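You operate a simulated robot arm through the tools that you are given. There is no shell and no other tool. Be economical: measure what you need, move in short steps, check, and stop when the job is done.

Carry out the task below with a simulated robot arm. There is one attempt and no reset: what you move stays moved.

JOB
Send the batch to store tank two until the display shows 65 litres.
Fine: stop the circulating pump first, then tank switch, then selector; stop the pump at the figure, selector back on mix; no trip.
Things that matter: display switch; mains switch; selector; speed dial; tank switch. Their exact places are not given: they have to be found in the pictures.

Only the result counts: the job must be done as asked and must still hold three seconds after the hand-in. Knocking over, shifting, dropping, spilling or breaking anything else fails it.

ROBOT AND FRAMES
A 7-joint arm with a two-finger parallel gripper on a trunk, on a base that drives. Base frame: it is fixed to the floor where the robot stands at the start and does not move with it; the origin is under the middle of the robot, x ahead of it, y to its left, z up. Units: mm, degrees, N and s.
Its first joint turns from -166.0 to 166.0 degrees. Places, roughly: display switch [800, 500, 1000]; mains switch [700, 400, 1400]; selector [800, 0, 1000]; speed dial [700, 400, 1000]; tank switch [700, 400, 900]. Payload 1.57 kg.
The TCP is the grasp point between the finger pads, 30 mm short of the fingertips. In the tool frame z runs along the fingers and y along their closing line. The gripper opens to 110 mm. The fingers are 24 mm wide and 12 mm thick; the gripper's body (48 by 112 mm) begins 78 mm behind the TCP.
Orientation is that of the tool frame in the base frame, as a unit quaternion [x, y, z, w]. With the fingers straight down and closing along the base's y, the tool's x points along the base's -x, its y along +y and its z along -z.

CONTROLS
- The arm moves only by the tool send_rows. Its argument "increments" is a list of rows, each an object of numbers (a shift or turn left out is 0, a gripper value left out holds the last): "x", "y", "z": the shift along the base's x, y, z in units of 50 mm (1.0 is 50 mm); "ax", "ay", "az": the turn, a rotation vector about the base's x, y, z in units of 4 degrees (1.0 is 4 degrees); "fingers": the gripper command, from -1 (shut) to 1 (fully open), values between in proportion. In form: [{"x": .., "y": .., "z": .., "ax": .., "ay": .., "az": .., "fingers": ..}, ...]. A call has 1 to 20 rows; each row shifts and turns the commanded pose from where the row before left it. A call with a number of a shift or a turn outside -1 to 1 is refused whole. Each row takes 0.2 s and may step no farther than 50 mm and 8.6 degrees from the row before; otherwise, or with a gripper value out of range, the whole call is refused. Where a pose cannot be reached the arm comes as near as it can. A force on the tool above 40 N (or 10 N above the force at the start of the call, whichever is more), or a blocked arm, ends the call early, and 0.2 s more pass. The fingers move at their own pace (about 108 mm/s each) and stop on an object; they squeeze with about 40 N. The grip force told is the motor's: it shows also when the fingers shut on nothing. Time passes only in rows, and 0.2 s behind the last, so rows that do not move let the fingers close. It gives the time, the measured TCP pose, the force on the tool (base axes), the opening and the grip force at its end, in the units of the frame above (readings bear some noise), with the torque about the TCP (base axes, N m) and any sound that the robot's microphone picked up.
- Cameras (640 x 400 px; columns grow to the right, rows downward): "scene" is now at [512.4, 189.9, 1435.2]; the picture's right is [-0.13, -0.99, 0.00], its down [-0.59, 0.07, -0.81] and it looks along [0.80, -0.10, -0.59] (base axes); focal length 214 px, centre (320, 200). "wrist" rides on the gripper at [70, 16, -141] in the tool frame; the picture's right is [-0.23, 0.97, 0.00], its down [-0.86, -0.20, -0.48] and it looks along [-0.47, -0.11, 0.88] (tool axes); focal length 222 px, centre (320, 200).
- get_image(camera): a new picture of that camera. No time passes.
- lift_body(by): slides the trunk up (or, below 0, down) by that many mm; the arm and the scene camera ride with it, the base frame stays. It gives what a move gives, with no picture.
- drive_base(legs): drives the robot by 1 to 6 legs, each [ahead, left, turn to the left] in mm, mm and degrees, along the robot's own axes; the way and the turn of a leg run together, so that a leg with both is an arc; at most 1500 mm and 180 degrees a leg. The arm and the cameras ride along, it lands a little off, and it stops where it bumps. It gives what a move gives.
- pan_tilt(pan, tilt): turns the head with the scene camera to pan (to the left, within 103 degrees either way) and tilt (down, from -29 to 69), counted from straight ahead of the robot. It gives what a move gives.
- pixel_to_xyz(camera, pixels): there is no depth. For up to 12 entries [column, row, z] of the newest picture of that camera ("zoom" is the newest enlarged one), the place [x, y] in the base frame at which the ray of that pixel passes the height z, good to about 3 mm. No time passes.
- inspect(camera, box): a new picture of the part [left, top, right, bottom] of that camera's present view, enlarged. No time passes.
- job_done(): hands the job in; it is judged then, once.

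Go step by step. Measure first, check grasps and placings, and put right what went wrong. The budget is 80 turns and 48 pictures, counting those below and the enlarged ones. Unless the task says otherwise, let go and move clear before handing in, and close with one line.

The tools are called as name(argument=value, ...) on one line, values as JSON. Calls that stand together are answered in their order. send_rows: Moves the arm, as the interface text tells. Its arguments: {"type":"object","properties":{"increments":{"type":"array"}},"required":["increments"]} The other tools are called the same way: lift_body (by) slides the trunk up or down; drive_base (legs) drives the base; pan_tilt (pan, tilt) turns the head that bears the scene camera; get_image (camera) takes a picture; pixel_to_xyz (camera, pixels) gives the place at which the rays of pixels pass given heights; inspect (camera, box) takes an enlarged picture of a part of a camera's view; job_done () hands the job in.

At the start:

```text
time: 0.0
ee_pos: [694.9, -11.5, 1386.1]
tool_rot: [-0.001, 1.0, 0.0, 0.0]
wrist_force: [0.4, -0.8, -0.5]
torque: [-0.02, -0.02, -0.03]
opening: 109.9
grip_force: 0.1
trunk travel left (down, up): [-475.0, 135.0]
robot x, y, heading: [1.4, -0.9, 0.1]
head pan, tilt: [-7.2, 36.3]
```

scene: 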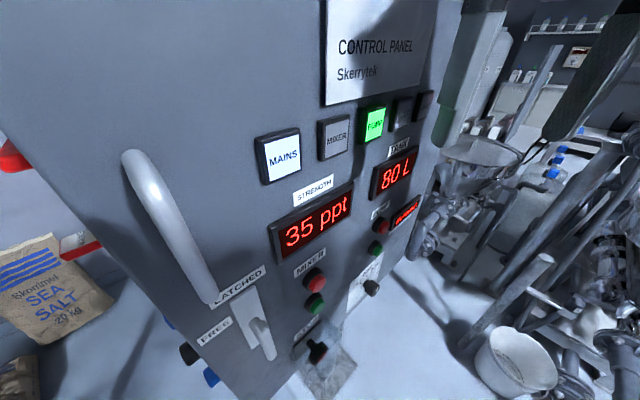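
wrist: 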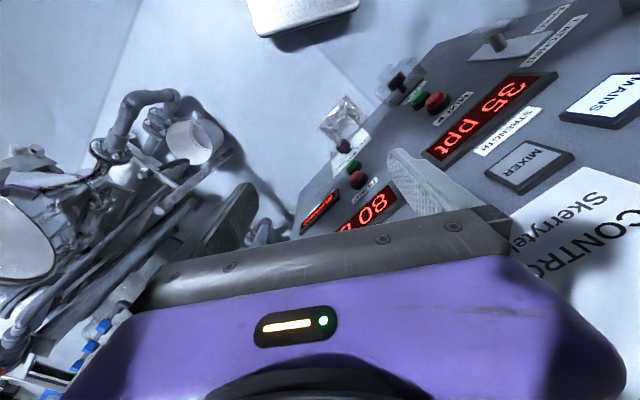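

The scene shows a control cabinet: mains lamp (282,155), displays 35 ppt and 80 L, red/green buttons and a knob. I'll look closer at the panel before moving.

inspect(camera="scene", box=[250, 80, 450, 205])

inspect(camera="scene", box=[180, 200, 440, 400])

```text
3.20 times, centred on (350, 142) of scene
```

zoom: 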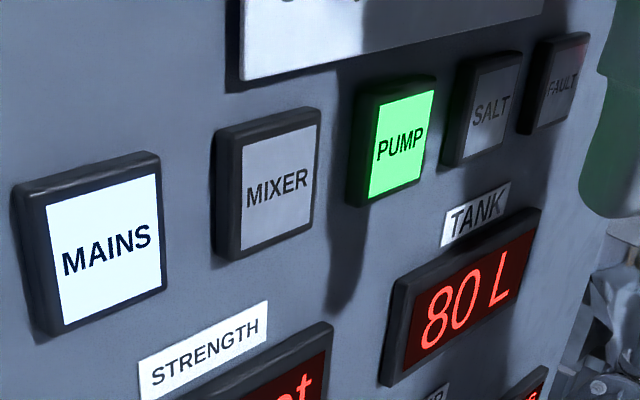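

```text
2.00 times, centred on (310, 300) of scene
```

zoom: 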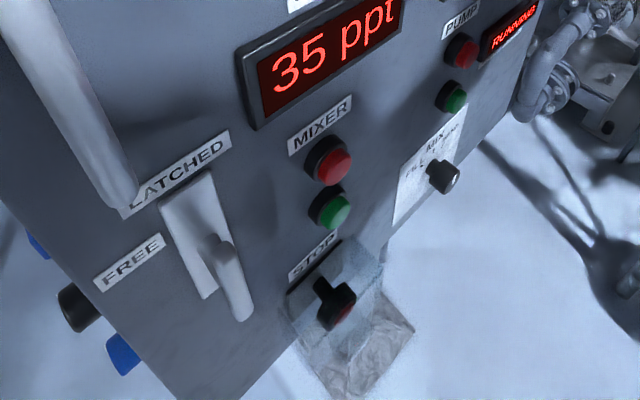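

The pump is lit and running; the selector is the knob near (371,288), and there are more items on the cabinet's left side (190,355). I'll turn the head left and look further.

pan_tilt(pan=25, tilt=45)

get_image(camera="scene")

```text
time: 1.0
ee_pos: [693.8, -11.4, 1386.4]
tool_rot: [0.0, 1.0, 0.0, 0.0]
wrist_force: [0.2, 0.9, -1.0]
torque: [0.03, 0.0, 0.03]
opening: 110.2
grip_force: 0.0
trunk travel left (down, up): [-475.0, 135.0]
robot x, y, heading: [-1.5, -1.0, -0.1]
head pan, tilt: [25.0, 45.0]
```

```text
43 pictures are left
```

scene: 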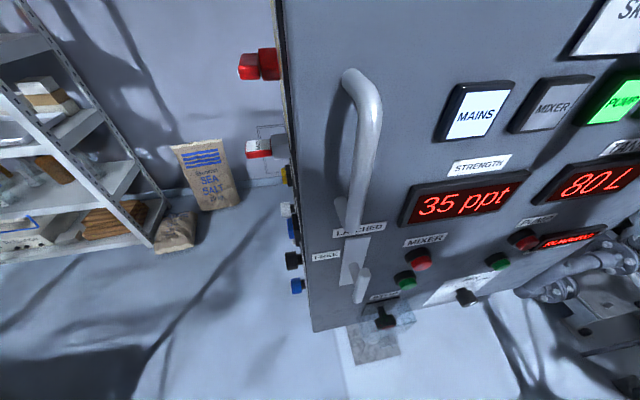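

The cabinet's left side carries a column of switches (red 258,65; red 258,150; yellow, white, blue, black, blue below). I must get round to see that side; first I check the floor on the left for room.

pan_tilt(pan=80, tilt=40)

get_image(camera="scene")

```text
time: 2.2
ee_pos: [694.9, -10.0, 1386.6]
tool_rot: [-0.001, 1.0, 0.0, 0.0]
wrist_force: [-0.3, 0.3, 0.0]
torque: [-0.02, 0.02, 0.0]
opening: 110.0
grip_force: 0.1
trunk travel left (down, up): [-475.0, 135.0]
robot x, y, heading: [1.4, -0.9, -0.1]
head pan, tilt: [80.0, 40.0]
```

```text
42 pictures are left
```

scene: 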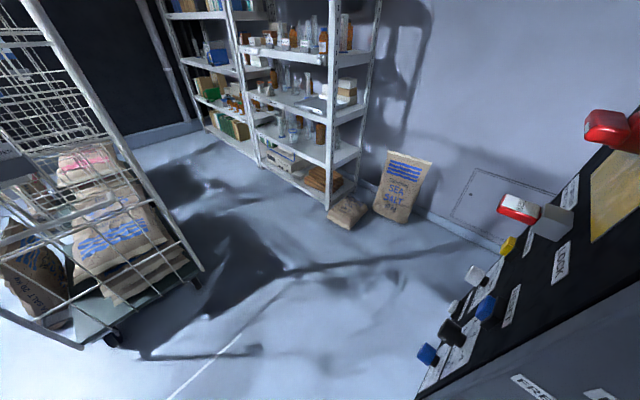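

The left side has room: a cage cart at (112,342) and shelves at (330,205). I measure their floor places and the panel's corner.

pixel_to_xyz(camera="scene", pixels=[[112, 342, 0], [200, 285, 0], [325, 208, 0], [345, 225, 0], [405, 218, 0], [425, 395, 0], [500, 245, 0], [640, 155, 1400], [500, 210, 1000], [460, 330, 900], [430, 352, 900]])

inspect(camera="scene", box=[400, 100, 640, 400])

```text
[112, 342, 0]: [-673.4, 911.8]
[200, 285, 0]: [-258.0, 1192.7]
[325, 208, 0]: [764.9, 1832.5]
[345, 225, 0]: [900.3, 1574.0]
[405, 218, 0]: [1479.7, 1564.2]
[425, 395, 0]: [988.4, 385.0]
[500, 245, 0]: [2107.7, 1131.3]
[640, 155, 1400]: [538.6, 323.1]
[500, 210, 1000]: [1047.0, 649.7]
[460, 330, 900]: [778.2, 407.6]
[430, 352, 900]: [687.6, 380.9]
```

```text
1.33 times, centred on (520, 250) of scene
```

zoom: 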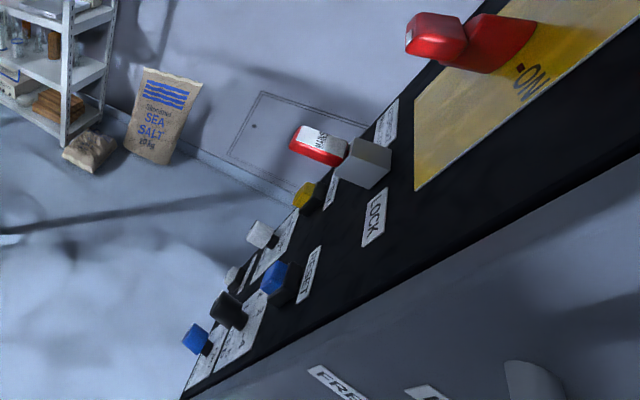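

The operator panel on the left side has the big red ON handle, a LOCK/red handle, yellow, white, blue RESET, black knob and blue knobs. I drive back, left, then forward and turn to face that side, keeping the arm clear of the corner near (700,390).

drive_base(legs=[[-250, 0, 0], [0, 600, 0], [600, 650, 0], [0, 0, -65]])

pan_tilt(pan=-5, tilt=35)

get_image(camera="scene")

```text
time: 6.7
ee_pos: [436.7, 556.1, 1385.0]
tool_rot: [-0.029, 1.0, -0.003, -0.001]
wrist_force: [0.5, -0.7, -0.2]
torque: [0.14, 0.0, 0.02]
opening: 110.2
grip_force: 0.1
trunk travel left (down, up): [-475.0, 135.0]
robot x, y, heading: [-255.1, 514.3, 3.8]
head pan, tilt: [80.0, 40.0]
stopped in leg 2: the robot was blocked; the commanded pose is now the measured one
```

```text
time: 8.3
ee_pos: [436.4, 556.9, 1385.6]
tool_rot: [-0.03, 1.0, -0.003, 0.0]
wrist_force: [0.1, 0.2, -0.1]
torque: [0.0, -0.04, -0.01]
opening: 110.1
grip_force: 0.1
trunk travel left (down, up): [-475.0, 135.0]
robot x, y, heading: [-256.6, 513.6, 3.8]
head pan, tilt: [-5.0, 35.0]
```

```text
40 pictures are left
```

scene: 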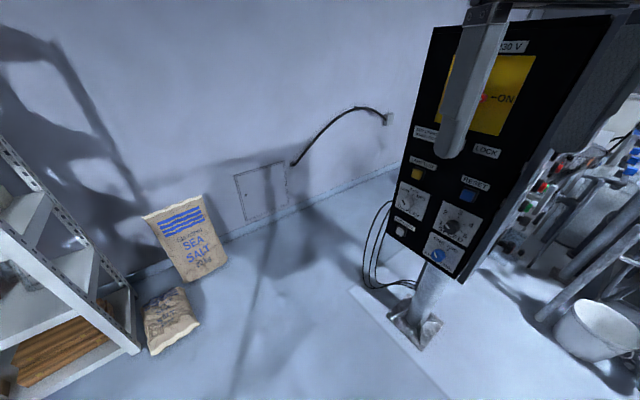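

The base bumped something on its left at y=514 (likely the cage cart), but from here the side panel (400-600, 30-280) is visible. I zoom on it.

inspect(camera="scene", box=[370, 100, 530, 290])

inspect(camera="scene", box=[380, 0, 640, 160])

```text
2.11 times, centred on (450, 195) of scene
```

zoom: 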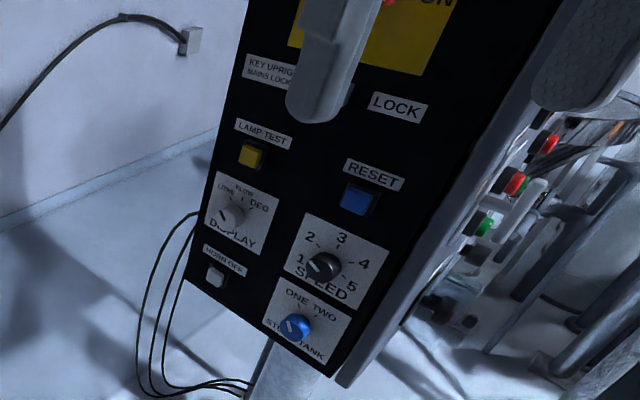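

```text
2.46 times, centred on (510, 80) of scene
```

zoom: 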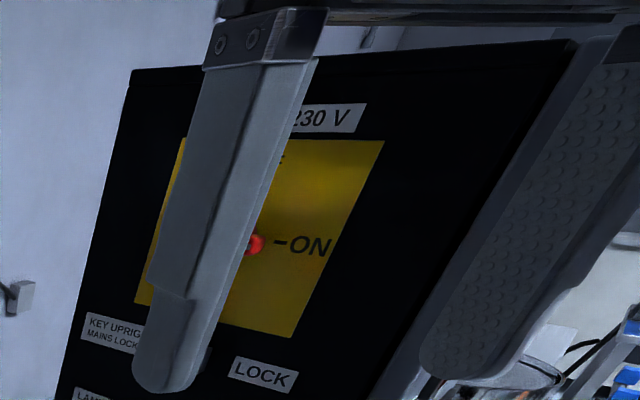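

The store-tank knob (blue) points to ONE, the display is on LITRE, speed is at 1. I take rays at two heights of several features here for triangulation.

pixel_to_xyz(camera="scene", pixels=[[439, 257, 1000], [439, 257, 800], [452, 227, 1000], [452, 227, 800], [469, 196, 1000], [468, 196, 800], [458, 282, 1000], [458, 282, 800], [388, 236, 1000], [388, 236, 800], [610, 18, 1400], [610, 18, 1300]])

```text
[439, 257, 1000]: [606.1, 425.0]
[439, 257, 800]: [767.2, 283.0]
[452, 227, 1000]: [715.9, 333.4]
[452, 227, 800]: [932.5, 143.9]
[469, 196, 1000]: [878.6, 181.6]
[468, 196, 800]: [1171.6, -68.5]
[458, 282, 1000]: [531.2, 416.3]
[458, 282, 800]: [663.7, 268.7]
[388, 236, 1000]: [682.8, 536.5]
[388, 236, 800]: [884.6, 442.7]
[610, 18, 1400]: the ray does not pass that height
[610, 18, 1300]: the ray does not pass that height
```

Triangulation puts the tank knob near (688,367,900) with the cabinet turned so both faces could be served from about (-200,150). I move there and look.

drive_base(legs=[[30, -370, 0]])

pan_tilt(pan=-5, tilt=35)

get_image(camera="scene")

```text
time: 10.7
ee_pos: [490.1, 188.1, 1385.8]
tool_rot: [-0.031, 0.999, -0.003, 0.0]
wrist_force: [-0.3, 1.0, -0.5]
torque: [0.01, 0.0, 0.0]
opening: 109.9
grip_force: 0.1
trunk travel left (down, up): [-475.0, 135.0]
robot x, y, heading: [-199.1, 144.6, 3.6]
head pan, tilt: [-5.0, 35.0]
```

```text
time: 11.3
ee_pos: [489.9, 187.7, 1385.5]
tool_rot: [-0.031, 0.999, -0.004, 0.0]
wrist_force: [0.1, -0.1, -0.7]
torque: [-0.03, -0.02, 0.0]
opening: 109.8
grip_force: 0.1
trunk travel left (down, up): [-475.0, 135.0]
robot x, y, heading: [-200.5, 145.7, 3.7]
head pan, tilt: [-5.0, 35.0]
```

```text
37 pictures are left
```

scene: 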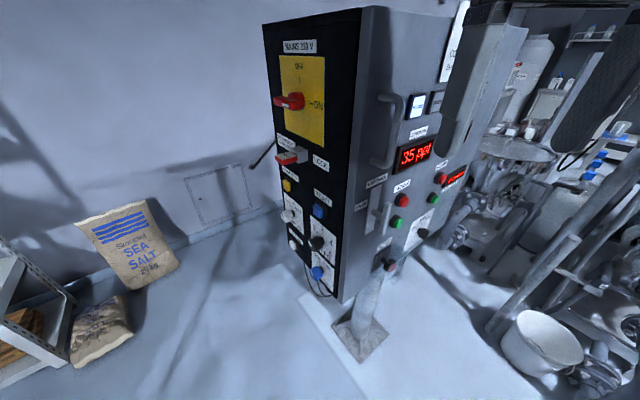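

Both faces are visible now. I zoom on the lower panels for precise pixels.

inspect(camera="scene", box=[370, 130, 480, 290])

pixel_to_xyz(camera="scene", pixels=[[441, 179, 1000], [441, 179, 1100], [435, 198, 1000], [423, 233, 1000], [423, 233, 900], [318, 272, 1000], [318, 272, 900], [339, 303, 900], [339, 303, 800], [402, 200, 1000], [289, 253, 900], [345, 270, 900]])

```text
2.50 times, centred on (425, 210) of scene
```

zoom: 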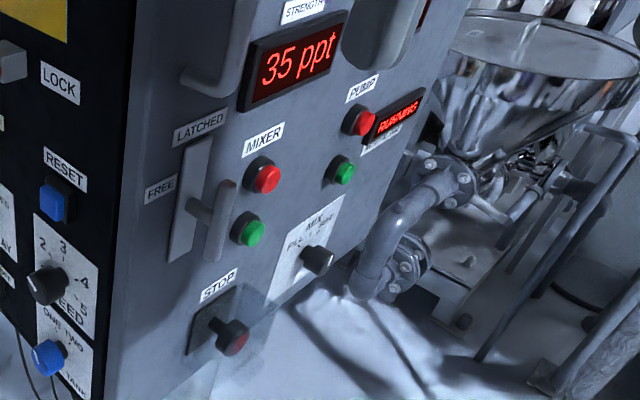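

```text
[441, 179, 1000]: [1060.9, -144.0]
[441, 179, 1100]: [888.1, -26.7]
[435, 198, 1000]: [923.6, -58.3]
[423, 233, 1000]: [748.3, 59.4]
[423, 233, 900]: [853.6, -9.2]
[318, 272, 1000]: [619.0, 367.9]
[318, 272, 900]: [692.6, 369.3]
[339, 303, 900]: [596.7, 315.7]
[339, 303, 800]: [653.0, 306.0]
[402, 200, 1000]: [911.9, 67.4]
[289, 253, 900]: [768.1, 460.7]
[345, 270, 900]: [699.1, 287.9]
```

Triangulated: pump stop ≈ (795,37,1154), pump start ≈ (793,32,1091), selector tip ≈ (775,40,975), tank knob tip ≈ (680,371,915); front face inward direction ≈ (0.777,0.629). I lower the trunk, shut the fingers, and turn the tool toward the front panel, moving away from it in y first.

lift_body(by=-230)

send_rows(increments=[{"y": -0.5, "az": 0.983, "fingers": -1}, {"y": -0.5, "az": 0.983}, {"y": -0.5, "az": 0.983}, {"y": -0.5, "az": 0.983}, {"y": -0.5, "az": 0.983}, {"y": -0.5, "az": 0.983}, {"y": -0.5, "az": 0.983}, {"y": -0.5, "az": 0.983}, {"y": -0.5, "az": 0.983}, {"ax": 0.809, "ay": -1}, {"ax": 0.809, "ay": -1}, {"ax": 0.809, "ay": -1}, {"ax": 0.809, "ay": -1}, {"ax": 0.809, "ay": -1}, {"ax": 0.809, "ay": -1}, {"ax": 0.809, "ay": -1}, {"ax": 0.809, "ay": -1}, {"ax": 0.809, "ay": -1}])

```text
time: 13.7
ee_pos: [489.2, 188.5, 1156.4]
tool_rot: [-0.032, 0.999, -0.002, 0.0]
wrist_force: [0.3, 0.0, -0.3]
torque: [0.02, -0.01, 0.0]
opening: 109.7
grip_force: 0.2
trunk travel left (down, up): [-245.0, 365.0]
robot x, y, heading: [-200.2, 143.8, 3.9]
head pan, tilt: [-5.0, 35.0]
```

```text
time: 15.6
ee_pos: [512.6, 50.6, 1149.8]
tool_rot: [-0.37, 0.929, 0.008, -0.002]
wrist_force: [-0.1, 0.0, 0.9]
torque: [0.02, -0.02, 0.0]
opening: 0.2
grip_force: 21.0
trunk travel left (down, up): [-245.0, 365.0]
robot x, y, heading: [-201.0, 147.5, 4.0]
head pan, tilt: [-5.0, 35.0]
stopped in row 9: the arm was blocked; the commanded pose is now the measured one
```

The arm was blocked in row 9 with no tool force; I look at what is around it.

get_image(camera="scene")

get_image(camera="wrist")

```text
35 pictures are left
```

scene: 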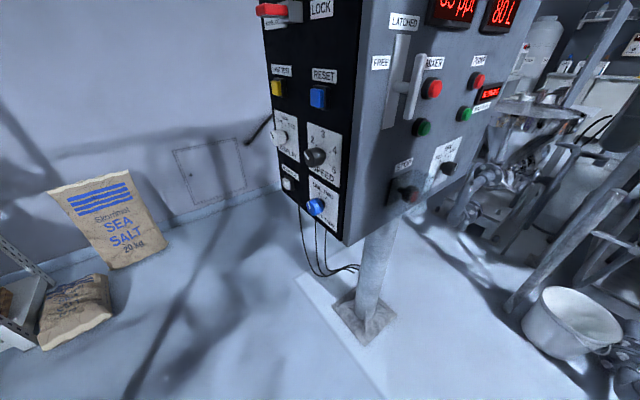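

```text
34 pictures are left
```

wrist: 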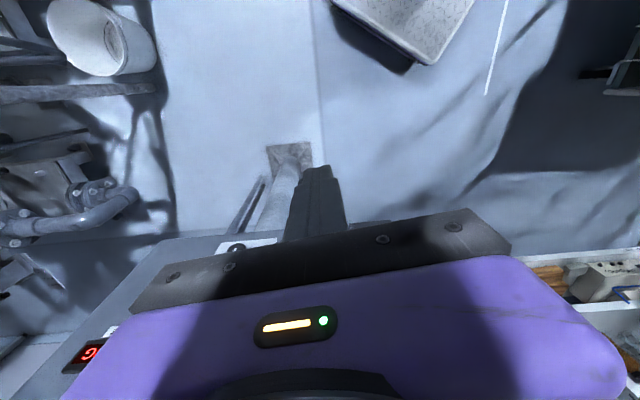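

Nothing is touching in the pictures at the tool; I look right at the arm itself.

pan_tilt(pan=-50, tilt=30)

get_image(camera="scene")

```text
time: 16.7
ee_pos: [511.9, 50.0, 1149.5]
tool_rot: [-0.37, 0.929, 0.007, -0.001]
wrist_force: [-0.6, 0.0, 1.0]
torque: [0.03, -0.02, 0.0]
opening: 0.0
grip_force: 21.5
trunk travel left (down, up): [-245.0, 365.0]
robot x, y, heading: [-201.8, 144.4, 3.9]
head pan, tilt: [-50.0, 30.0]
```

```text
33 pictures are left
```

scene: 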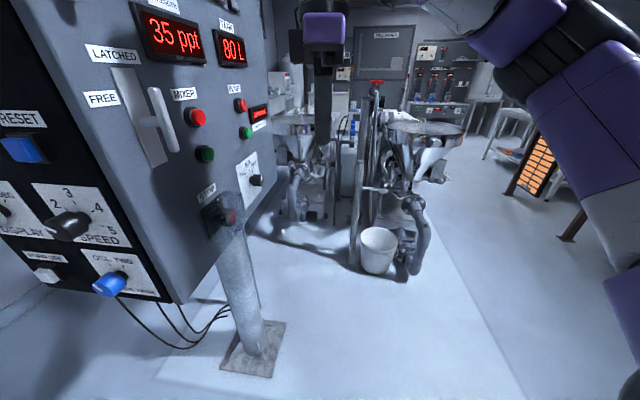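

The arm hangs free with the gripper at (323,60); the block was likely a joint matter. I try pitching the tool up with a gentle advance.

send_rows(increments=[{"x": 0.1, "y": -0.3, "ax": 0.75, "ay": -0.8}, {"x": 0.1, "y": -0.3, "ax": 0.75, "ay": -0.8}, {"x": 0.1, "y": -0.3, "ax": 0.75, "ay": -0.8}, {"x": 0.1, "ax": 0.75, "ay": -0.8}, {"x": 0.1, "ax": 0.75, "ay": -0.8}, {"x": 0.1, "ax": 0.75, "ay": -0.8}, {"x": 0.1, "ax": 0.75, "ay": -0.8}, {"x": 0.1, "ax": 0.75, "ay": -0.8}])

```text
time: 18.5
ee_pos: [553.4, 4.6, 1150.4]
tool_rot: [-0.354, 0.885, 0.116, 0.28]
wrist_force: [0.0, 0.6, -0.1]
torque: [0.0, 0.0, -0.03]
opening: 0.0
grip_force: 21.0
trunk travel left (down, up): [-245.0, 365.0]
robot x, y, heading: [-200.3, 145.8, 4.1]
head pan, tilt: [-50.0, 30.0]
```

It pitches freely. I continue to horizontal and to the stand-off before the pump stop button.

send_rows(increments=[{"x": 0.2, "y": -0.1, "ax": 0.74, "ay": -0.82, "az": -0.1}, {"x": 0.2, "y": -0.1, "ax": 0.74, "ay": -0.82, "az": -0.1}, {"x": 0.2, "y": -0.1, "ax": 0.74, "ay": -0.82, "az": -0.1}, {"x": 0.2, "y": -0.1, "ax": 0.74, "ay": -0.82, "az": -0.1}, {"x": 0.2, "y": -0.1, "ax": 0.74, "ay": -0.82, "az": -0.1}, {"x": 0.2, "y": -0.1, "ax": 0.72, "ay": -0.83, "az": -0.1}, {"x": 0.2, "y": -0.1, "ax": 0.72, "ay": -0.83, "az": -0.1}, {"x": 0.2, "y": -0.1, "ax": 0.72, "ay": -0.83, "az": -0.1}, {"x": 0.2, "ax": 0.7, "ay": -0.85, "az": -0.1}, {"x": 0.2, "ax": 0.7, "ay": -0.85, "az": -0.1}, {"x": 0.2, "ax": 0.7, "ay": -0.85, "az": -0.1}, {"x": 0.2, "ax": 0.7, "ay": -0.85, "az": -0.1}])

get_image(camera="scene")

get_image(camera="wrist")

```text
time: 21.1
ee_pos: [673.4, -35.0, 1149.4]
tool_rot: [-0.24, 0.677, 0.232, 0.656]
wrist_force: [-0.2, -0.8, 0.6]
torque: [0.04, 0.01, 0.03]
opening: 0.0
grip_force: 21.9
trunk travel left (down, up): [-245.0, 365.0]
robot x, y, heading: [-201.3, 143.2, 3.8]
head pan, tilt: [-50.0, 30.0]
```

```text
32 pictures are left
```

scene: 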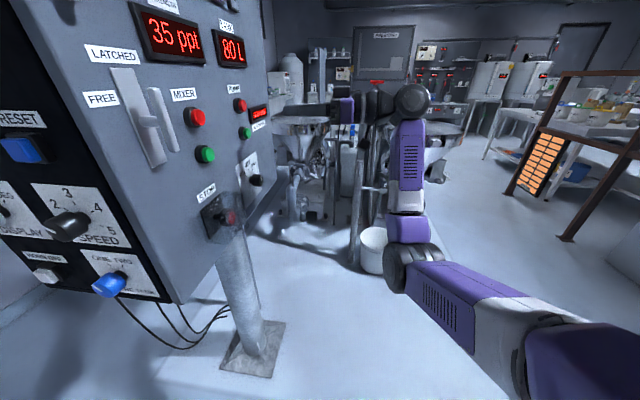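

```text
31 pictures are left
```

wrist: 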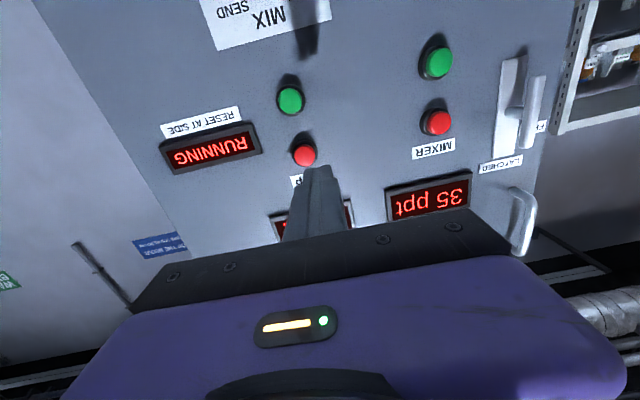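

The wrist view confirms the pump stop button (304,155) at about (796,36,1155). I level the tool and go to 15 mm before it.

send_rows(increments=[{"x": 0.2, "y": -0.1, "z": 0.11, "ax": 0.28, "ay": -0.35}, {"x": 0.5, "y": 0.25}, {"x": 0.5, "y": 0.3}, {"x": 0.55, "y": 0.4}, {}])

get_image(camera="wrist")

```text
time: 22.3
ee_pos: [762.0, 7.1, 1155.7]
tool_rot: [-0.237, 0.666, 0.236, 0.666]
wrist_force: [-0.5, -0.8, -0.5]
torque: [0.03, 0.0, 0.01]
opening: 0.1
grip_force: 21.3
trunk travel left (down, up): [-245.0, 365.0]
robot x, y, heading: [-202.0, 141.0, 3.7]
head pan, tilt: [-50.0, 30.0]
```

```text
30 pictures are left
```

wrist: 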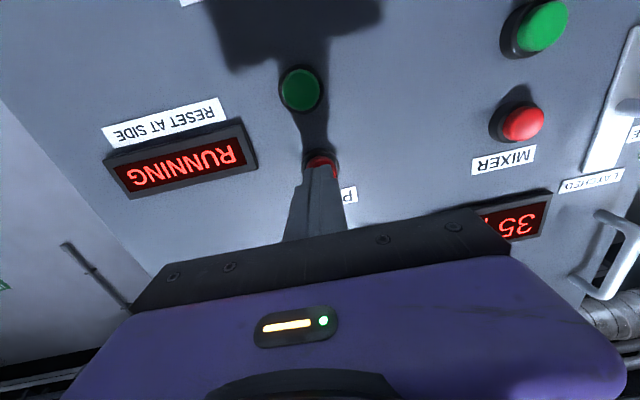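

The fingertip covers the red button. I push in small steps.

send_rows(increments=[{"x": 0.062, "y": 0.05}, {"x": 0.062, "y": 0.05}, {"x": 0.062, "y": 0.05}, {"x": 0.062, "y": 0.05}, {"x": 0.047, "y": 0.038}])

get_image(camera="wrist")

```text
time: 23.5
ee_pos: [774.8, 15.7, 1155.9]
tool_rot: [-0.235, 0.667, 0.235, 0.667]
wrist_force: [-34.0, -11.3, -11.4]
torque: [-0.21, 0.3, 0.35]
opening: 0.0
grip_force: 21.2
trunk travel left (down, up): [-245.0, 365.0]
robot x, y, heading: [-204.1, 146.8, 4.0]
head pan, tilt: [-50.0, 30.0]
heard: click
```

```text
29 pictures are left
```

wrist: 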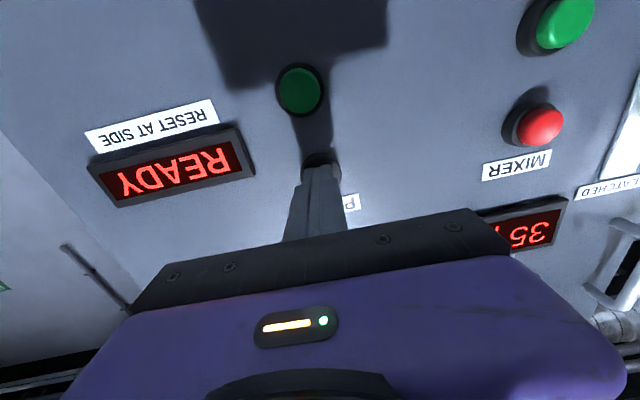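

The display now reads READY: the pump is stopped. I retract, back the base off, turn it left so the arm stays clear of the head, and prepare to face the side panel.

send_rows(increments=[{"x": -0.5, "y": -0.4}, {"x": -0.75, "y": -0.62}, {"x": -0.75, "y": -0.62}, {"x": -0.4, "y": -0.3}])

drive_base(legs=[[-300, 0, 0], [0, 0, 26]])

```text
time: 24.5
ee_pos: [655.4, -76.6, 1154.8]
tool_rot: [-0.237, 0.667, 0.236, 0.666]
wrist_force: [0.1, 1.2, 0.1]
torque: [0.03, 0.0, 0.01]
opening: 0.0
grip_force: 21.6
trunk travel left (down, up): [-245.0, 365.0]
robot x, y, heading: [-203.2, 141.8, 3.6]
head pan, tilt: [-50.0, 30.0]
```

```text
time: 27.8
ee_pos: [370.0, 303.4, 1155.0]
tool_rot: [-0.381, 0.596, 0.38, 0.596]
wrist_force: [-0.4, -0.5, -0.1]
torque: [0.0, -0.01, 0.01]
opening: 0.0
grip_force: 21.4
trunk travel left (down, up): [-245.0, 365.0]
robot x, y, heading: [-493.2, 127.2, 29.9]
head pan, tilt: [-50.0, 30.0]
```

Now I yaw the tool by -116° toward the side panel's direction in free space, lowering to knob height.

send_rows(increments=[{"z": -0.22, "az": -1}, {"z": -0.22, "az": -1}, {"z": -0.22, "az": -1}, {"z": -0.22, "az": -1}, {"z": -0.22, "az": -1}, {"z": -0.22, "az": -1}, {"z": -0.22, "az": -1}, {"z": -0.22, "az": -1}, {"z": -0.22, "az": -1}, {"z": -0.22, "az": -1}, {"z": -0.22, "az": -1}, {"z": -0.22, "az": -1}, {"z": -0.22, "az": -1}, {"z": -0.22, "az": -1}, {"z": -0.22, "az": -1}, {"z": -0.22, "az": -1}, {"z": -0.22, "az": -1}, {"z": -0.22, "az": -1}, {"z": -0.22, "az": -1}, {"z": -0.22, "az": -1}])

send_rows(increments=[{"y": 0.25, "az": -1, "fingers": 0}, {"y": 0.25, "az": -1}, {"y": 0.25, "az": -1}, {"y": 0.25, "az": -1}, {"y": 0.25, "az": -1}, {"y": 0.25, "az": -1}, {"y": 0.25, "az": -1}, {"y": 0.25, "az": -1}, {"y": 0.25, "az": -1}])

```text
time: 32.0
ee_pos: [369.5, 302.6, 935.1]
tool_rot: [0.091, 0.701, -0.092, 0.701]
wrist_force: [0.3, -1.3, -1.0]
torque: [0.01, -0.04, 0.03]
opening: 0.0
grip_force: 21.3
trunk travel left (down, up): [-245.0, 365.0]
robot x, y, heading: [-494.5, 129.1, 29.5]
head pan, tilt: [-50.0, 30.0]
```

```text
time: 34.0
ee_pos: [371.6, 414.7, 935.6]
tool_rot: [0.304, 0.639, -0.304, 0.638]
wrist_force: [0.5, -0.5, -0.2]
torque: [0.03, 0.0, -0.01]
opening: 55.0
grip_force: 0.1
trunk travel left (down, up): [-245.0, 365.0]
robot x, y, heading: [-491.8, 125.5, 29.8]
head pan, tilt: [-50.0, 30.0]
```

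The tool now points along the side approach. I drive toward the tank knob's stand-off and look with the wrist camera.

drive_base(legs=[[215, -44, 0]])

get_image(camera="wrist")

get_image(camera="scene")

```text
time: 35.7
ee_pos: [579.3, 480.2, 935.4]
tool_rot: [0.304, 0.638, -0.305, 0.638]
wrist_force: [0.0, 0.9, -1.6]
torque: [0.03, -0.01, -0.05]
opening: 54.8
grip_force: 0.1
trunk travel left (down, up): [-245.0, 365.0]
robot x, y, heading: [-287.2, 196.5, 29.6]
head pan, tilt: [-50.0, 30.0]
```

```text
28 pictures are left
```

wrist: 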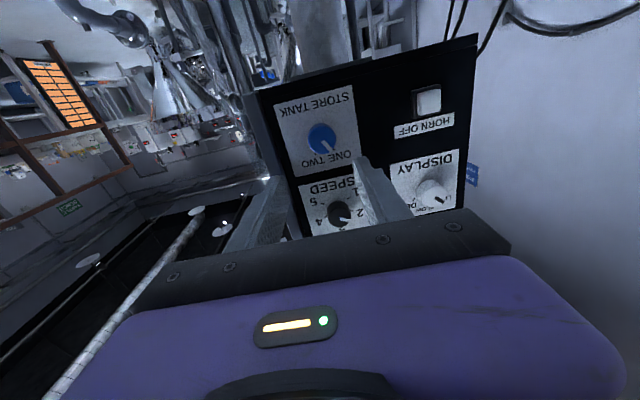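

```text
27 pictures are left
```

scene: 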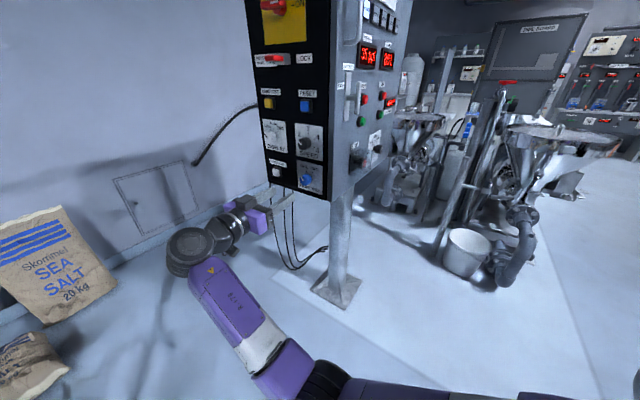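

The blue tank knob is at (322,140) in the wrist view. I take rays from both cameras and zoom on it.

pixel_to_xyz(camera="scene", pixels=[[306, 180, 950], [306, 180, 900], [306, 180, 850]])

pixel_to_xyz(camera="wrist", pixels=[[322, 140, 950], [322, 140, 925], [322, 140, 900]])

inspect(camera="wrist", box=[260, 80, 400, 168])

inspect(camera="scene", box=[250, 110, 410, 210])

```text
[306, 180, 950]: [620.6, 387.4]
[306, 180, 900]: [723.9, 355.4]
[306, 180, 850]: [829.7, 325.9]
```

```text
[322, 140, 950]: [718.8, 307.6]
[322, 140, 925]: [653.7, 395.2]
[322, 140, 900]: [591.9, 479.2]
```

```text
4.55 times, centred on (330, 124) of wrist
```

zoom: 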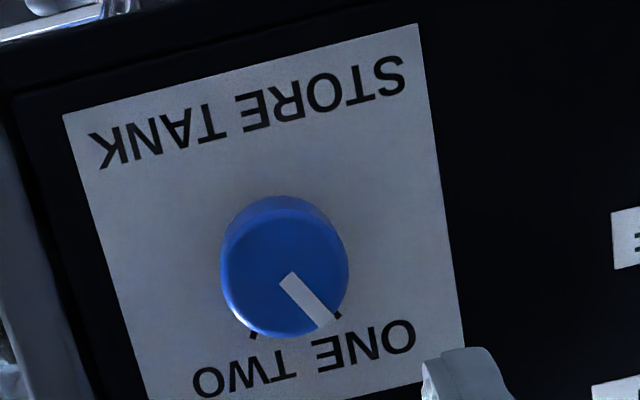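

```text
4.00 times, centred on (330, 160) of scene
```

zoom: 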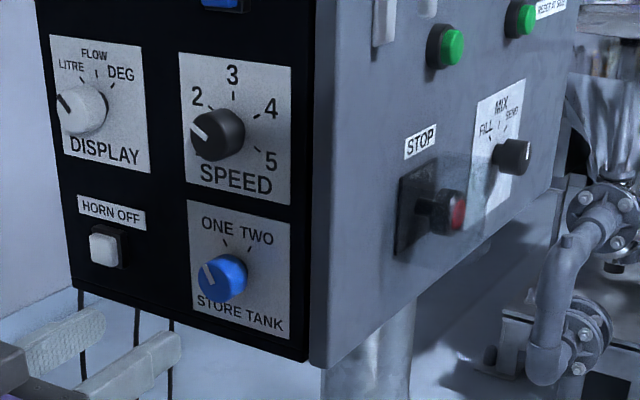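

The tank knob is round, about 35 mm, pointing to ONE; TWO lies ~60° clockwise. I pre-roll the gripper by -30° and approach with the fingers open.

send_rows(increments=[{"x": 0.04, "y": 0.03, "z": -0.09, "ax": -0.81, "ay": 1}, {"ax": -0.81, "ay": 1}, {"ax": -0.81, "ay": 1}, {"ax": -0.81, "ay": 1}, {"ax": -0.81, "ay": 1}, {"ax": -0.81, "ay": 1}, {"x": 0.4, "y": -0.49}, {"x": 0.4, "y": -0.49}, {"x": 0.4, "y": -0.49}, {}])

get_image(camera="wrist")

inspect(camera="scene", box=[250, 110, 410, 210])

```text
time: 37.9
ee_pos: [642.5, 409.3, 931.1]
tool_rot: [0.123, 0.697, -0.464, 0.533]
wrist_force: [-0.4, -0.1, -1.0]
torque: [0.01, 0.04, -0.01]
opening: 55.1
grip_force: 0.0
trunk travel left (down, up): [-245.0, 365.0]
robot x, y, heading: [-288.1, 193.2, 30.0]
head pan, tilt: [-50.0, 30.0]
```

```text
24 pictures are left
```

wrist: 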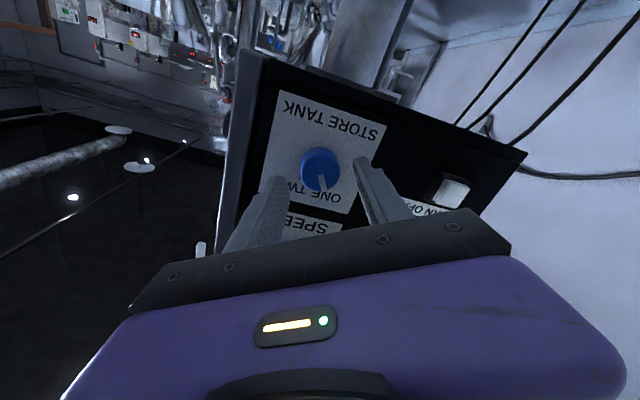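

```text
4.00 times, centred on (330, 160) of scene
```

zoom: 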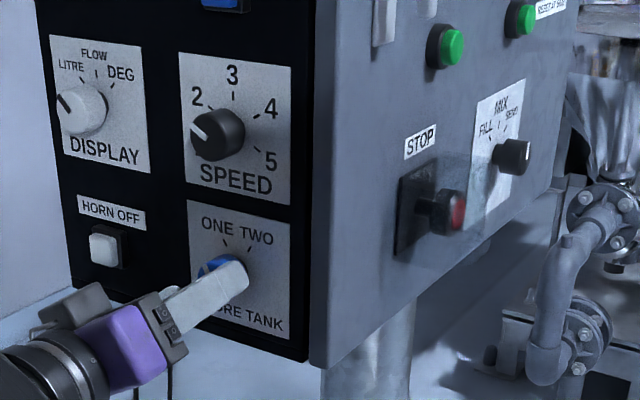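

Nearly centred; the knob's face is at (320,168). I advance 25 mm and check again.

send_rows(increments=[{"x": 0.157, "y": -0.194}, {"x": 0.157, "y": -0.194}, {}])

inspect(camera="wrist", box=[200, 80, 440, 240])

```text
time: 38.7
ee_pos: [658.3, 390.4, 929.8]
tool_rot: [0.124, 0.696, -0.464, 0.533]
wrist_force: [-0.1, -0.1, 0.2]
torque: [0.03, 0.01, -0.03]
opening: 55.3
grip_force: 0.1
trunk travel left (down, up): [-245.0, 365.0]
robot x, y, heading: [-287.7, 194.6, 29.7]
head pan, tilt: [-50.0, 30.0]
```

```text
2.50 times, centred on (320, 160) of wrist
```

zoom: 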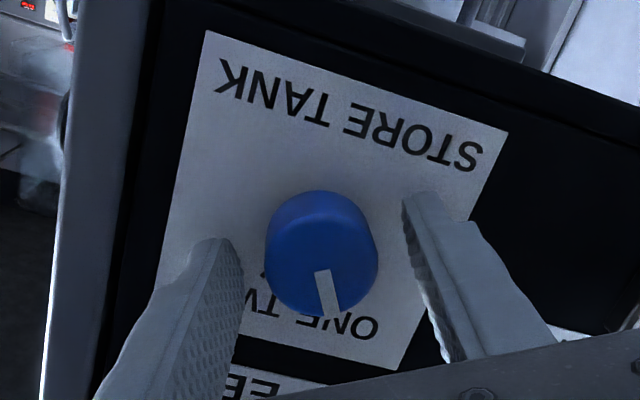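

The knob sits centred between the pads; tips seem about level with its face. I advance 14 mm more and check from the side.

send_rows(increments=[{"x": 0.088, "y": -0.109}, {"x": 0.088, "y": -0.109}, {}])

inspect(camera="scene", box=[270, 140, 350, 205])

inspect(camera="wrist", box=[200, 80, 440, 240])

```text
time: 39.5
ee_pos: [664.3, 380.6, 932.2]
tool_rot: [0.122, 0.697, -0.464, 0.533]
wrist_force: [-18.7, 12.4, -5.4]
torque: [0.16, -0.25, -1.04]
opening: 56.5
grip_force: 1.1
trunk travel left (down, up): [-245.0, 365.0]
robot x, y, heading: [-289.8, 194.9, 29.7]
head pan, tilt: [-50.0, 30.0]
```

```text
6.15 times, centred on (310, 172) of scene
```

zoom: 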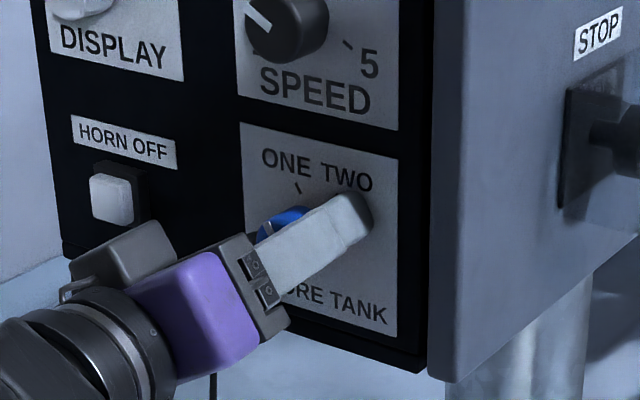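

```text
2.50 times, centred on (320, 160) of wrist
```

zoom: 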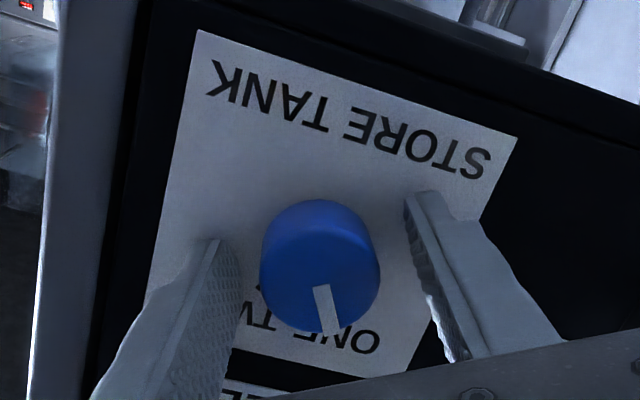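

The tips touch the panel (23 N), so the knob is well between the pads. I back 4 mm and close on it.

send_rows(increments=[{"x": -0.08, "y": 0.098}, {"fingers": -1}, {}, {}])

```text
time: 40.5
ee_pos: [663.4, 383.4, 930.8]
tool_rot: [0.124, 0.697, -0.464, 0.533]
wrist_force: [29.1, -6.3, 0.4]
torque: [-0.49, -0.37, -0.33]
opening: 34.9
grip_force: 41.9
trunk travel left (down, up): [-245.0, 365.0]
robot x, y, heading: [-286.0, 193.3, 29.8]
head pan, tilt: [-50.0, 30.0]
```

Gripped at 34.9 mm. I ease the side load slightly and turn it clockwise.

send_rows(increments=[{"x": 0.05}, {"ax": 0.81, "ay": -1}, {"ax": 0.81, "ay": -1}, {"ax": 0.81, "ay": -1}, {"ax": 0.81, "ay": -1}, {"ax": 0.81, "ay": -1}, {"ax": 0.81, "ay": -1}, {"ax": 0.81, "ay": -1}, {"ax": 0.81, "ay": -1}, {"ax": 0.81, "ay": -1}, {"ax": 0.81, "ay": -1}, {"ax": 0.81, "ay": -1}, {"ax": 0.63, "ay": -0.78}])

inspect(camera="wrist", box=[200, 80, 440, 240])

```text
time: 43.3
ee_pos: [662.5, 381.8, 930.0]
tool_rot: [0.459, 0.539, -0.131, 0.694]
wrist_force: [-18.0, -11.9, 0.2]
torque: [-0.44, 0.49, -1.29]
opening: 34.8
grip_force: 41.9
trunk travel left (down, up): [-245.0, 365.0]
robot x, y, heading: [-291.5, 195.4, 29.8]
head pan, tilt: [-50.0, 30.0]
```

```text
2.50 times, centred on (320, 160) of wrist
```

zoom: 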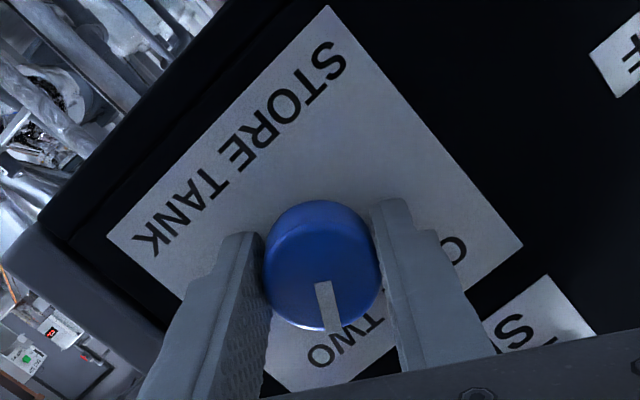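

The pointer now lies at TWO. I release and back off a little along the normal to check.

send_rows(increments=[{"fingers": 0.1}, {}, {"x": -0.4, "y": 0.49}, {"x": -0.4, "y": 0.49}, {"x": -0.4, "y": 0.49}, {"x": -0.4, "y": 0.49}])

inspect(camera="scene", box=[250, 110, 410, 210])

```text
time: 44.7
ee_pos: [582.9, 481.7, 931.6]
tool_rot: [0.458, 0.539, -0.132, 0.694]
wrist_force: [0.1, -0.1, 1.1]
torque: [0.01, 0.02, 0.0]
opening: 60.6
grip_force: 0.1
trunk travel left (down, up): [-245.0, 365.0]
robot x, y, heading: [-287.3, 191.7, 29.9]
head pan, tilt: [-50.0, 30.0]
```

```text
4.00 times, centred on (330, 160) of scene
```

zoom: 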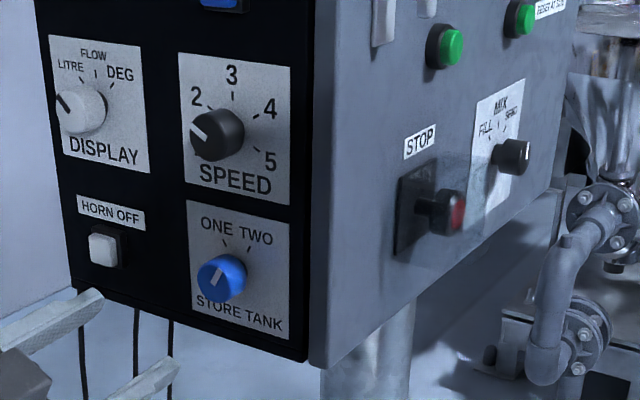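

The blue pointer now mirrors its earlier angle, at TWO. Next the selector: I roll the gripper to -30°, back the base off, turn it to heading ~4 again.

send_rows(increments=[{"ax": -0.81, "ay": 1, "z": 0.07}, {"ax": -0.81, "ay": 1, "z": 0.07}, {"ax": -0.81, "ay": 1, "z": 0.07}, {"ax": -0.81, "ay": 1, "z": 0.07}, {"ax": -0.81, "ay": 1, "z": 0.07}, {"ax": -0.81, "ay": 1, "z": 0.07}, {"ax": -0.81, "ay": 1, "z": 0.07}, {"ax": -0.81, "ay": 1, "z": 0.07}, {"ax": -0.81, "ay": 1, "z": 0.07}, {"ax": -0.81, "ay": 1, "z": 0.07}, {"ax": -0.81, "ay": 1, "z": 0.07}, {"ax": -0.81, "ay": 1, "z": 0.07}])

drive_base(legs=[[-250, 0, 0], [0, 0, -26]])

send_rows(increments=[{"az": 1}, {"az": 1}, {"az": 1}, {"az": 1}, {"az": 1}, {"az": 1}, {"az": 1}, {"az": 1}, {"az": 1}, {"az": 1}, {"az": 1}, {"az": 1}, {"az": 1}, {"az": 1}, {"az": 1}, {"az": 1}, {"az": 1}, {"az": 1}, {"az": 1}, {"az": 1}])

send_rows(increments=[{"az": 1}, {"az": 1}, {"az": 1}, {"az": 1}, {"az": 1}, {"az": 1}, {"az": 1}, {"az": 1}, {"az": 1}])

```text
time: 47.3
ee_pos: [583.7, 481.5, 972.5]
tool_rot: [0.116, 0.698, -0.469, 0.529]
wrist_force: [-0.3, 1.0, -0.5]
torque: [-0.01, -0.01, 0.0]
opening: 60.8
grip_force: 0.1
trunk travel left (down, up): [-245.0, 365.0]
robot x, y, heading: [-288.5, 196.9, 29.7]
head pan, tilt: [-50.0, 30.0]
```

```text
time: 50.4
ee_pos: [412.2, -46.9, 972.6]
tool_rot: [0.268, 0.655, -0.574, 0.411]
wrist_force: [-0.9, 0.2, -0.1]
torque: [0.02, 0.01, 0.0]
opening: 60.4
grip_force: 0.0
trunk travel left (down, up): [-245.0, 365.0]
robot x, y, heading: [-502.1, 70.5, 3.8]
head pan, tilt: [-50.0, 30.0]
```

```text
time: 54.6
ee_pos: [411.3, -45.9, 972.7]
tool_rot: [-0.215, 0.674, -0.176, 0.685]
wrist_force: [-0.2, -0.1, 0.0]
torque: [0.02, 0.0, -0.02]
opening: 60.6
grip_force: 0.0
trunk travel left (down, up): [-245.0, 365.0]
robot x, y, heading: [-498.9, 76.2, 3.7]
head pan, tilt: [-50.0, 30.0]
```

```text
time: 56.6
ee_pos: [411.1, -46.6, 971.4]
tool_rot: [-0.413, 0.574, 0.044, 0.705]
wrist_force: [1.2, -0.4, -0.5]
torque: [-0.01, 0.0, 0.02]
opening: 60.5
grip_force: 0.0
trunk travel left (down, up): [-245.0, 365.0]
robot x, y, heading: [-500.3, 70.9, 4.1]
head pan, tilt: [-50.0, 30.0]
```

The tool points at the front face again. I drive forward to the selector stand-off and look.

drive_base(legs=[[262, -13, 0]])

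get_image(camera="wrist")

get_image(camera="scene")

```text
time: 58.4
ee_pos: [672.3, -36.9, 973.0]
tool_rot: [-0.414, 0.574, 0.045, 0.705]
wrist_force: [0.3, 0.2, -0.3]
torque: [-0.01, -0.03, 0.03]
opening: 60.3
grip_force: 0.0
trunk travel left (down, up): [-245.0, 365.0]
robot x, y, heading: [-242.9, 80.6, 4.1]
head pan, tilt: [-50.0, 30.0]
```

```text
17 pictures are left
```

wrist: 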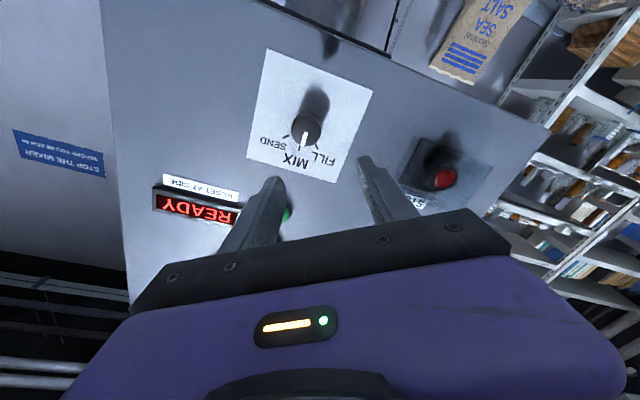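

```text
16 pictures are left
```

scene: 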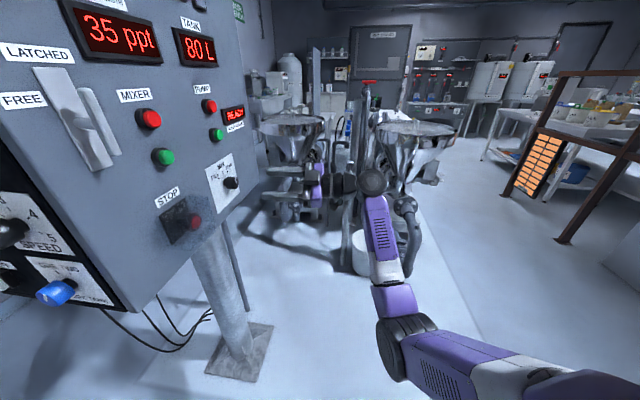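

The display shows 80 L, READY; the selector (307,130 wrist; 231,183 scene) points at MIX. I triangulate it again.

pixel_to_xyz(camera="wrist", pixels=[[307, 130, 950], [307, 130, 965], [307, 130, 980], [286, 213, 1091], [286, 213, 1070]])

pixel_to_xyz(camera="scene", pixels=[[231, 183, 950], [231, 183, 965], [231, 183, 980], [216, 135, 1090], [209, 106, 1150]])

inspect(camera="scene", box=[150, 80, 260, 250])

```text
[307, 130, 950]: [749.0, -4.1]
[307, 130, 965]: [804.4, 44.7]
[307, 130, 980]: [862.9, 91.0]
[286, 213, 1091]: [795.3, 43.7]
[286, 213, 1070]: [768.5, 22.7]
```

```text
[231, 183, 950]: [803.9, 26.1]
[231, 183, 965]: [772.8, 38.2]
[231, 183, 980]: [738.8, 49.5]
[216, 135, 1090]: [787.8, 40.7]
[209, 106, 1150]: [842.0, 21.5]
```

```text
2.35 times, centred on (205, 165) of scene
```

zoom: 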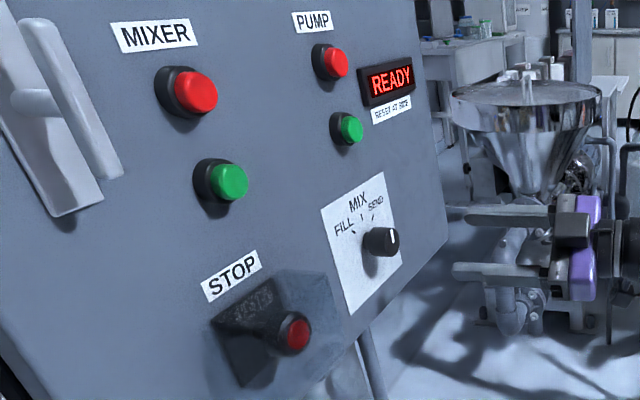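

Selector tip ≈ (787,30,960). I correct laterally (right 20, down 13) and advance 85 mm.

send_rows(increments=[{"x": 0.25, "y": -0.31, "z": -0.26}, {"x": 0.44, "y": 0.357}, {"x": 0.44, "y": 0.357}, {"x": 0.44, "y": 0.357}, {}])

inspect(camera="wrist", box=[200, 80, 440, 240])

```text
time: 59.6
ee_pos: [750.1, 2.3, 961.5]
tool_rot: [-0.413, 0.574, 0.046, 0.705]
wrist_force: [1.1, 0.3, -0.8]
torque: [0.02, 0.01, 0.01]
opening: 60.6
grip_force: 0.0
trunk travel left (down, up): [-245.0, 365.0]
robot x, y, heading: [-238.7, 80.5, 4.2]
head pan, tilt: [-50.0, 30.0]
```

```text
2.50 times, centred on (320, 160) of wrist
```

zoom: 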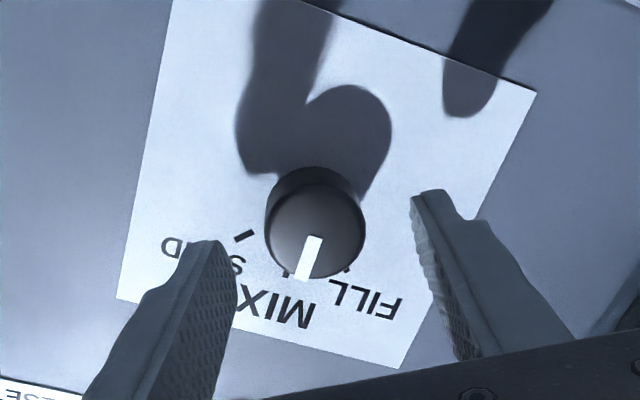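

Nicely centred horizontally; the depth is uncertain, so I check the ray from this nearer view and a scene close-up.

pixel_to_xyz(camera="zoom", pixels=[[316, 230, 950], [316, 230, 960], [316, 230, 970], [316, 230, 980]])

inspect(camera="scene", box=[170, 120, 330, 230])

```text
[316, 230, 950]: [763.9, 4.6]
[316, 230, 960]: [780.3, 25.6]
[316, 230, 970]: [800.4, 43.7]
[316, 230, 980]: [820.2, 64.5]
```

```text
3.64 times, centred on (250, 175) of scene
```

zoom: 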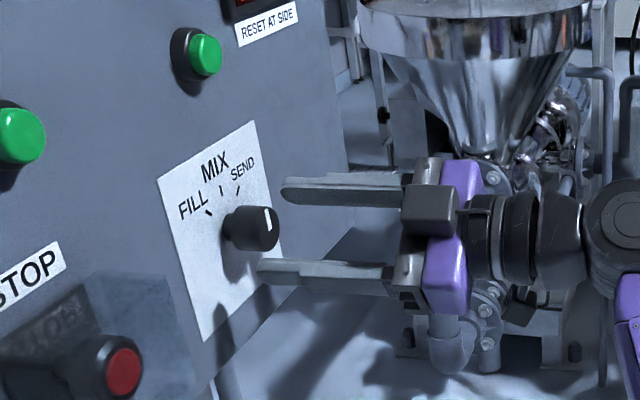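

Tips are just about at the knob's face (zoom 258,268 vs 275,225); depth to face ≈ 40 mm from TCP, well centred. I advance 26 mm in small steps.

send_rows(increments=[{"x": 0.135, "y": 0.109}, {"x": 0.135, "y": 0.109}, {"x": 0.135, "y": 0.109}, {}])

inspect(camera="wrist", box=[200, 80, 440, 240])

```text
time: 60.6
ee_pos: [770.5, 17.3, 959.9]
tool_rot: [-0.413, 0.574, 0.045, 0.706]
wrist_force: [0.1, -0.2, -0.7]
torque: [-0.03, 0.03, 0.01]
opening: 60.5
grip_force: 0.0
trunk travel left (down, up): [-245.0, 365.0]
robot x, y, heading: [-240.4, 80.4, 4.3]
head pan, tilt: [-50.0, 30.0]
```

```text
2.50 times, centred on (320, 160) of wrist
```

zoom: 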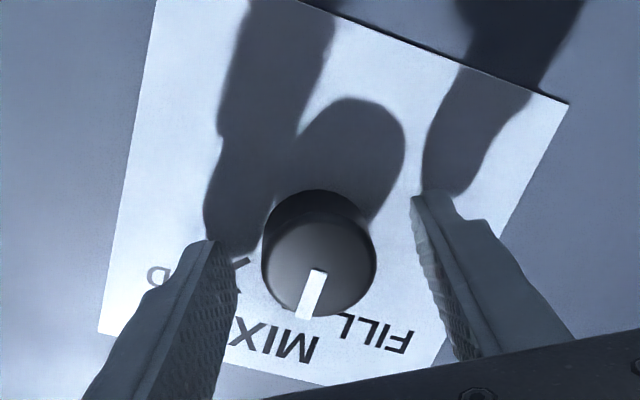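

The knob sits like the tank knob did at grasp. I close on it.

send_rows(increments=[{"fingers": -1}, {}, {}])

```text
time: 61.4
ee_pos: [770.0, 16.7, 960.9]
tool_rot: [-0.413, 0.574, 0.045, 0.705]
wrist_force: [2.0, -2.5, 1.5]
torque: [0.41, -0.64, -0.38]
opening: 34.9
grip_force: 42.0
trunk travel left (down, up): [-245.0, 365.0]
robot x, y, heading: [-239.3, 82.2, 4.2]
head pan, tilt: [-50.0, 30.0]
```

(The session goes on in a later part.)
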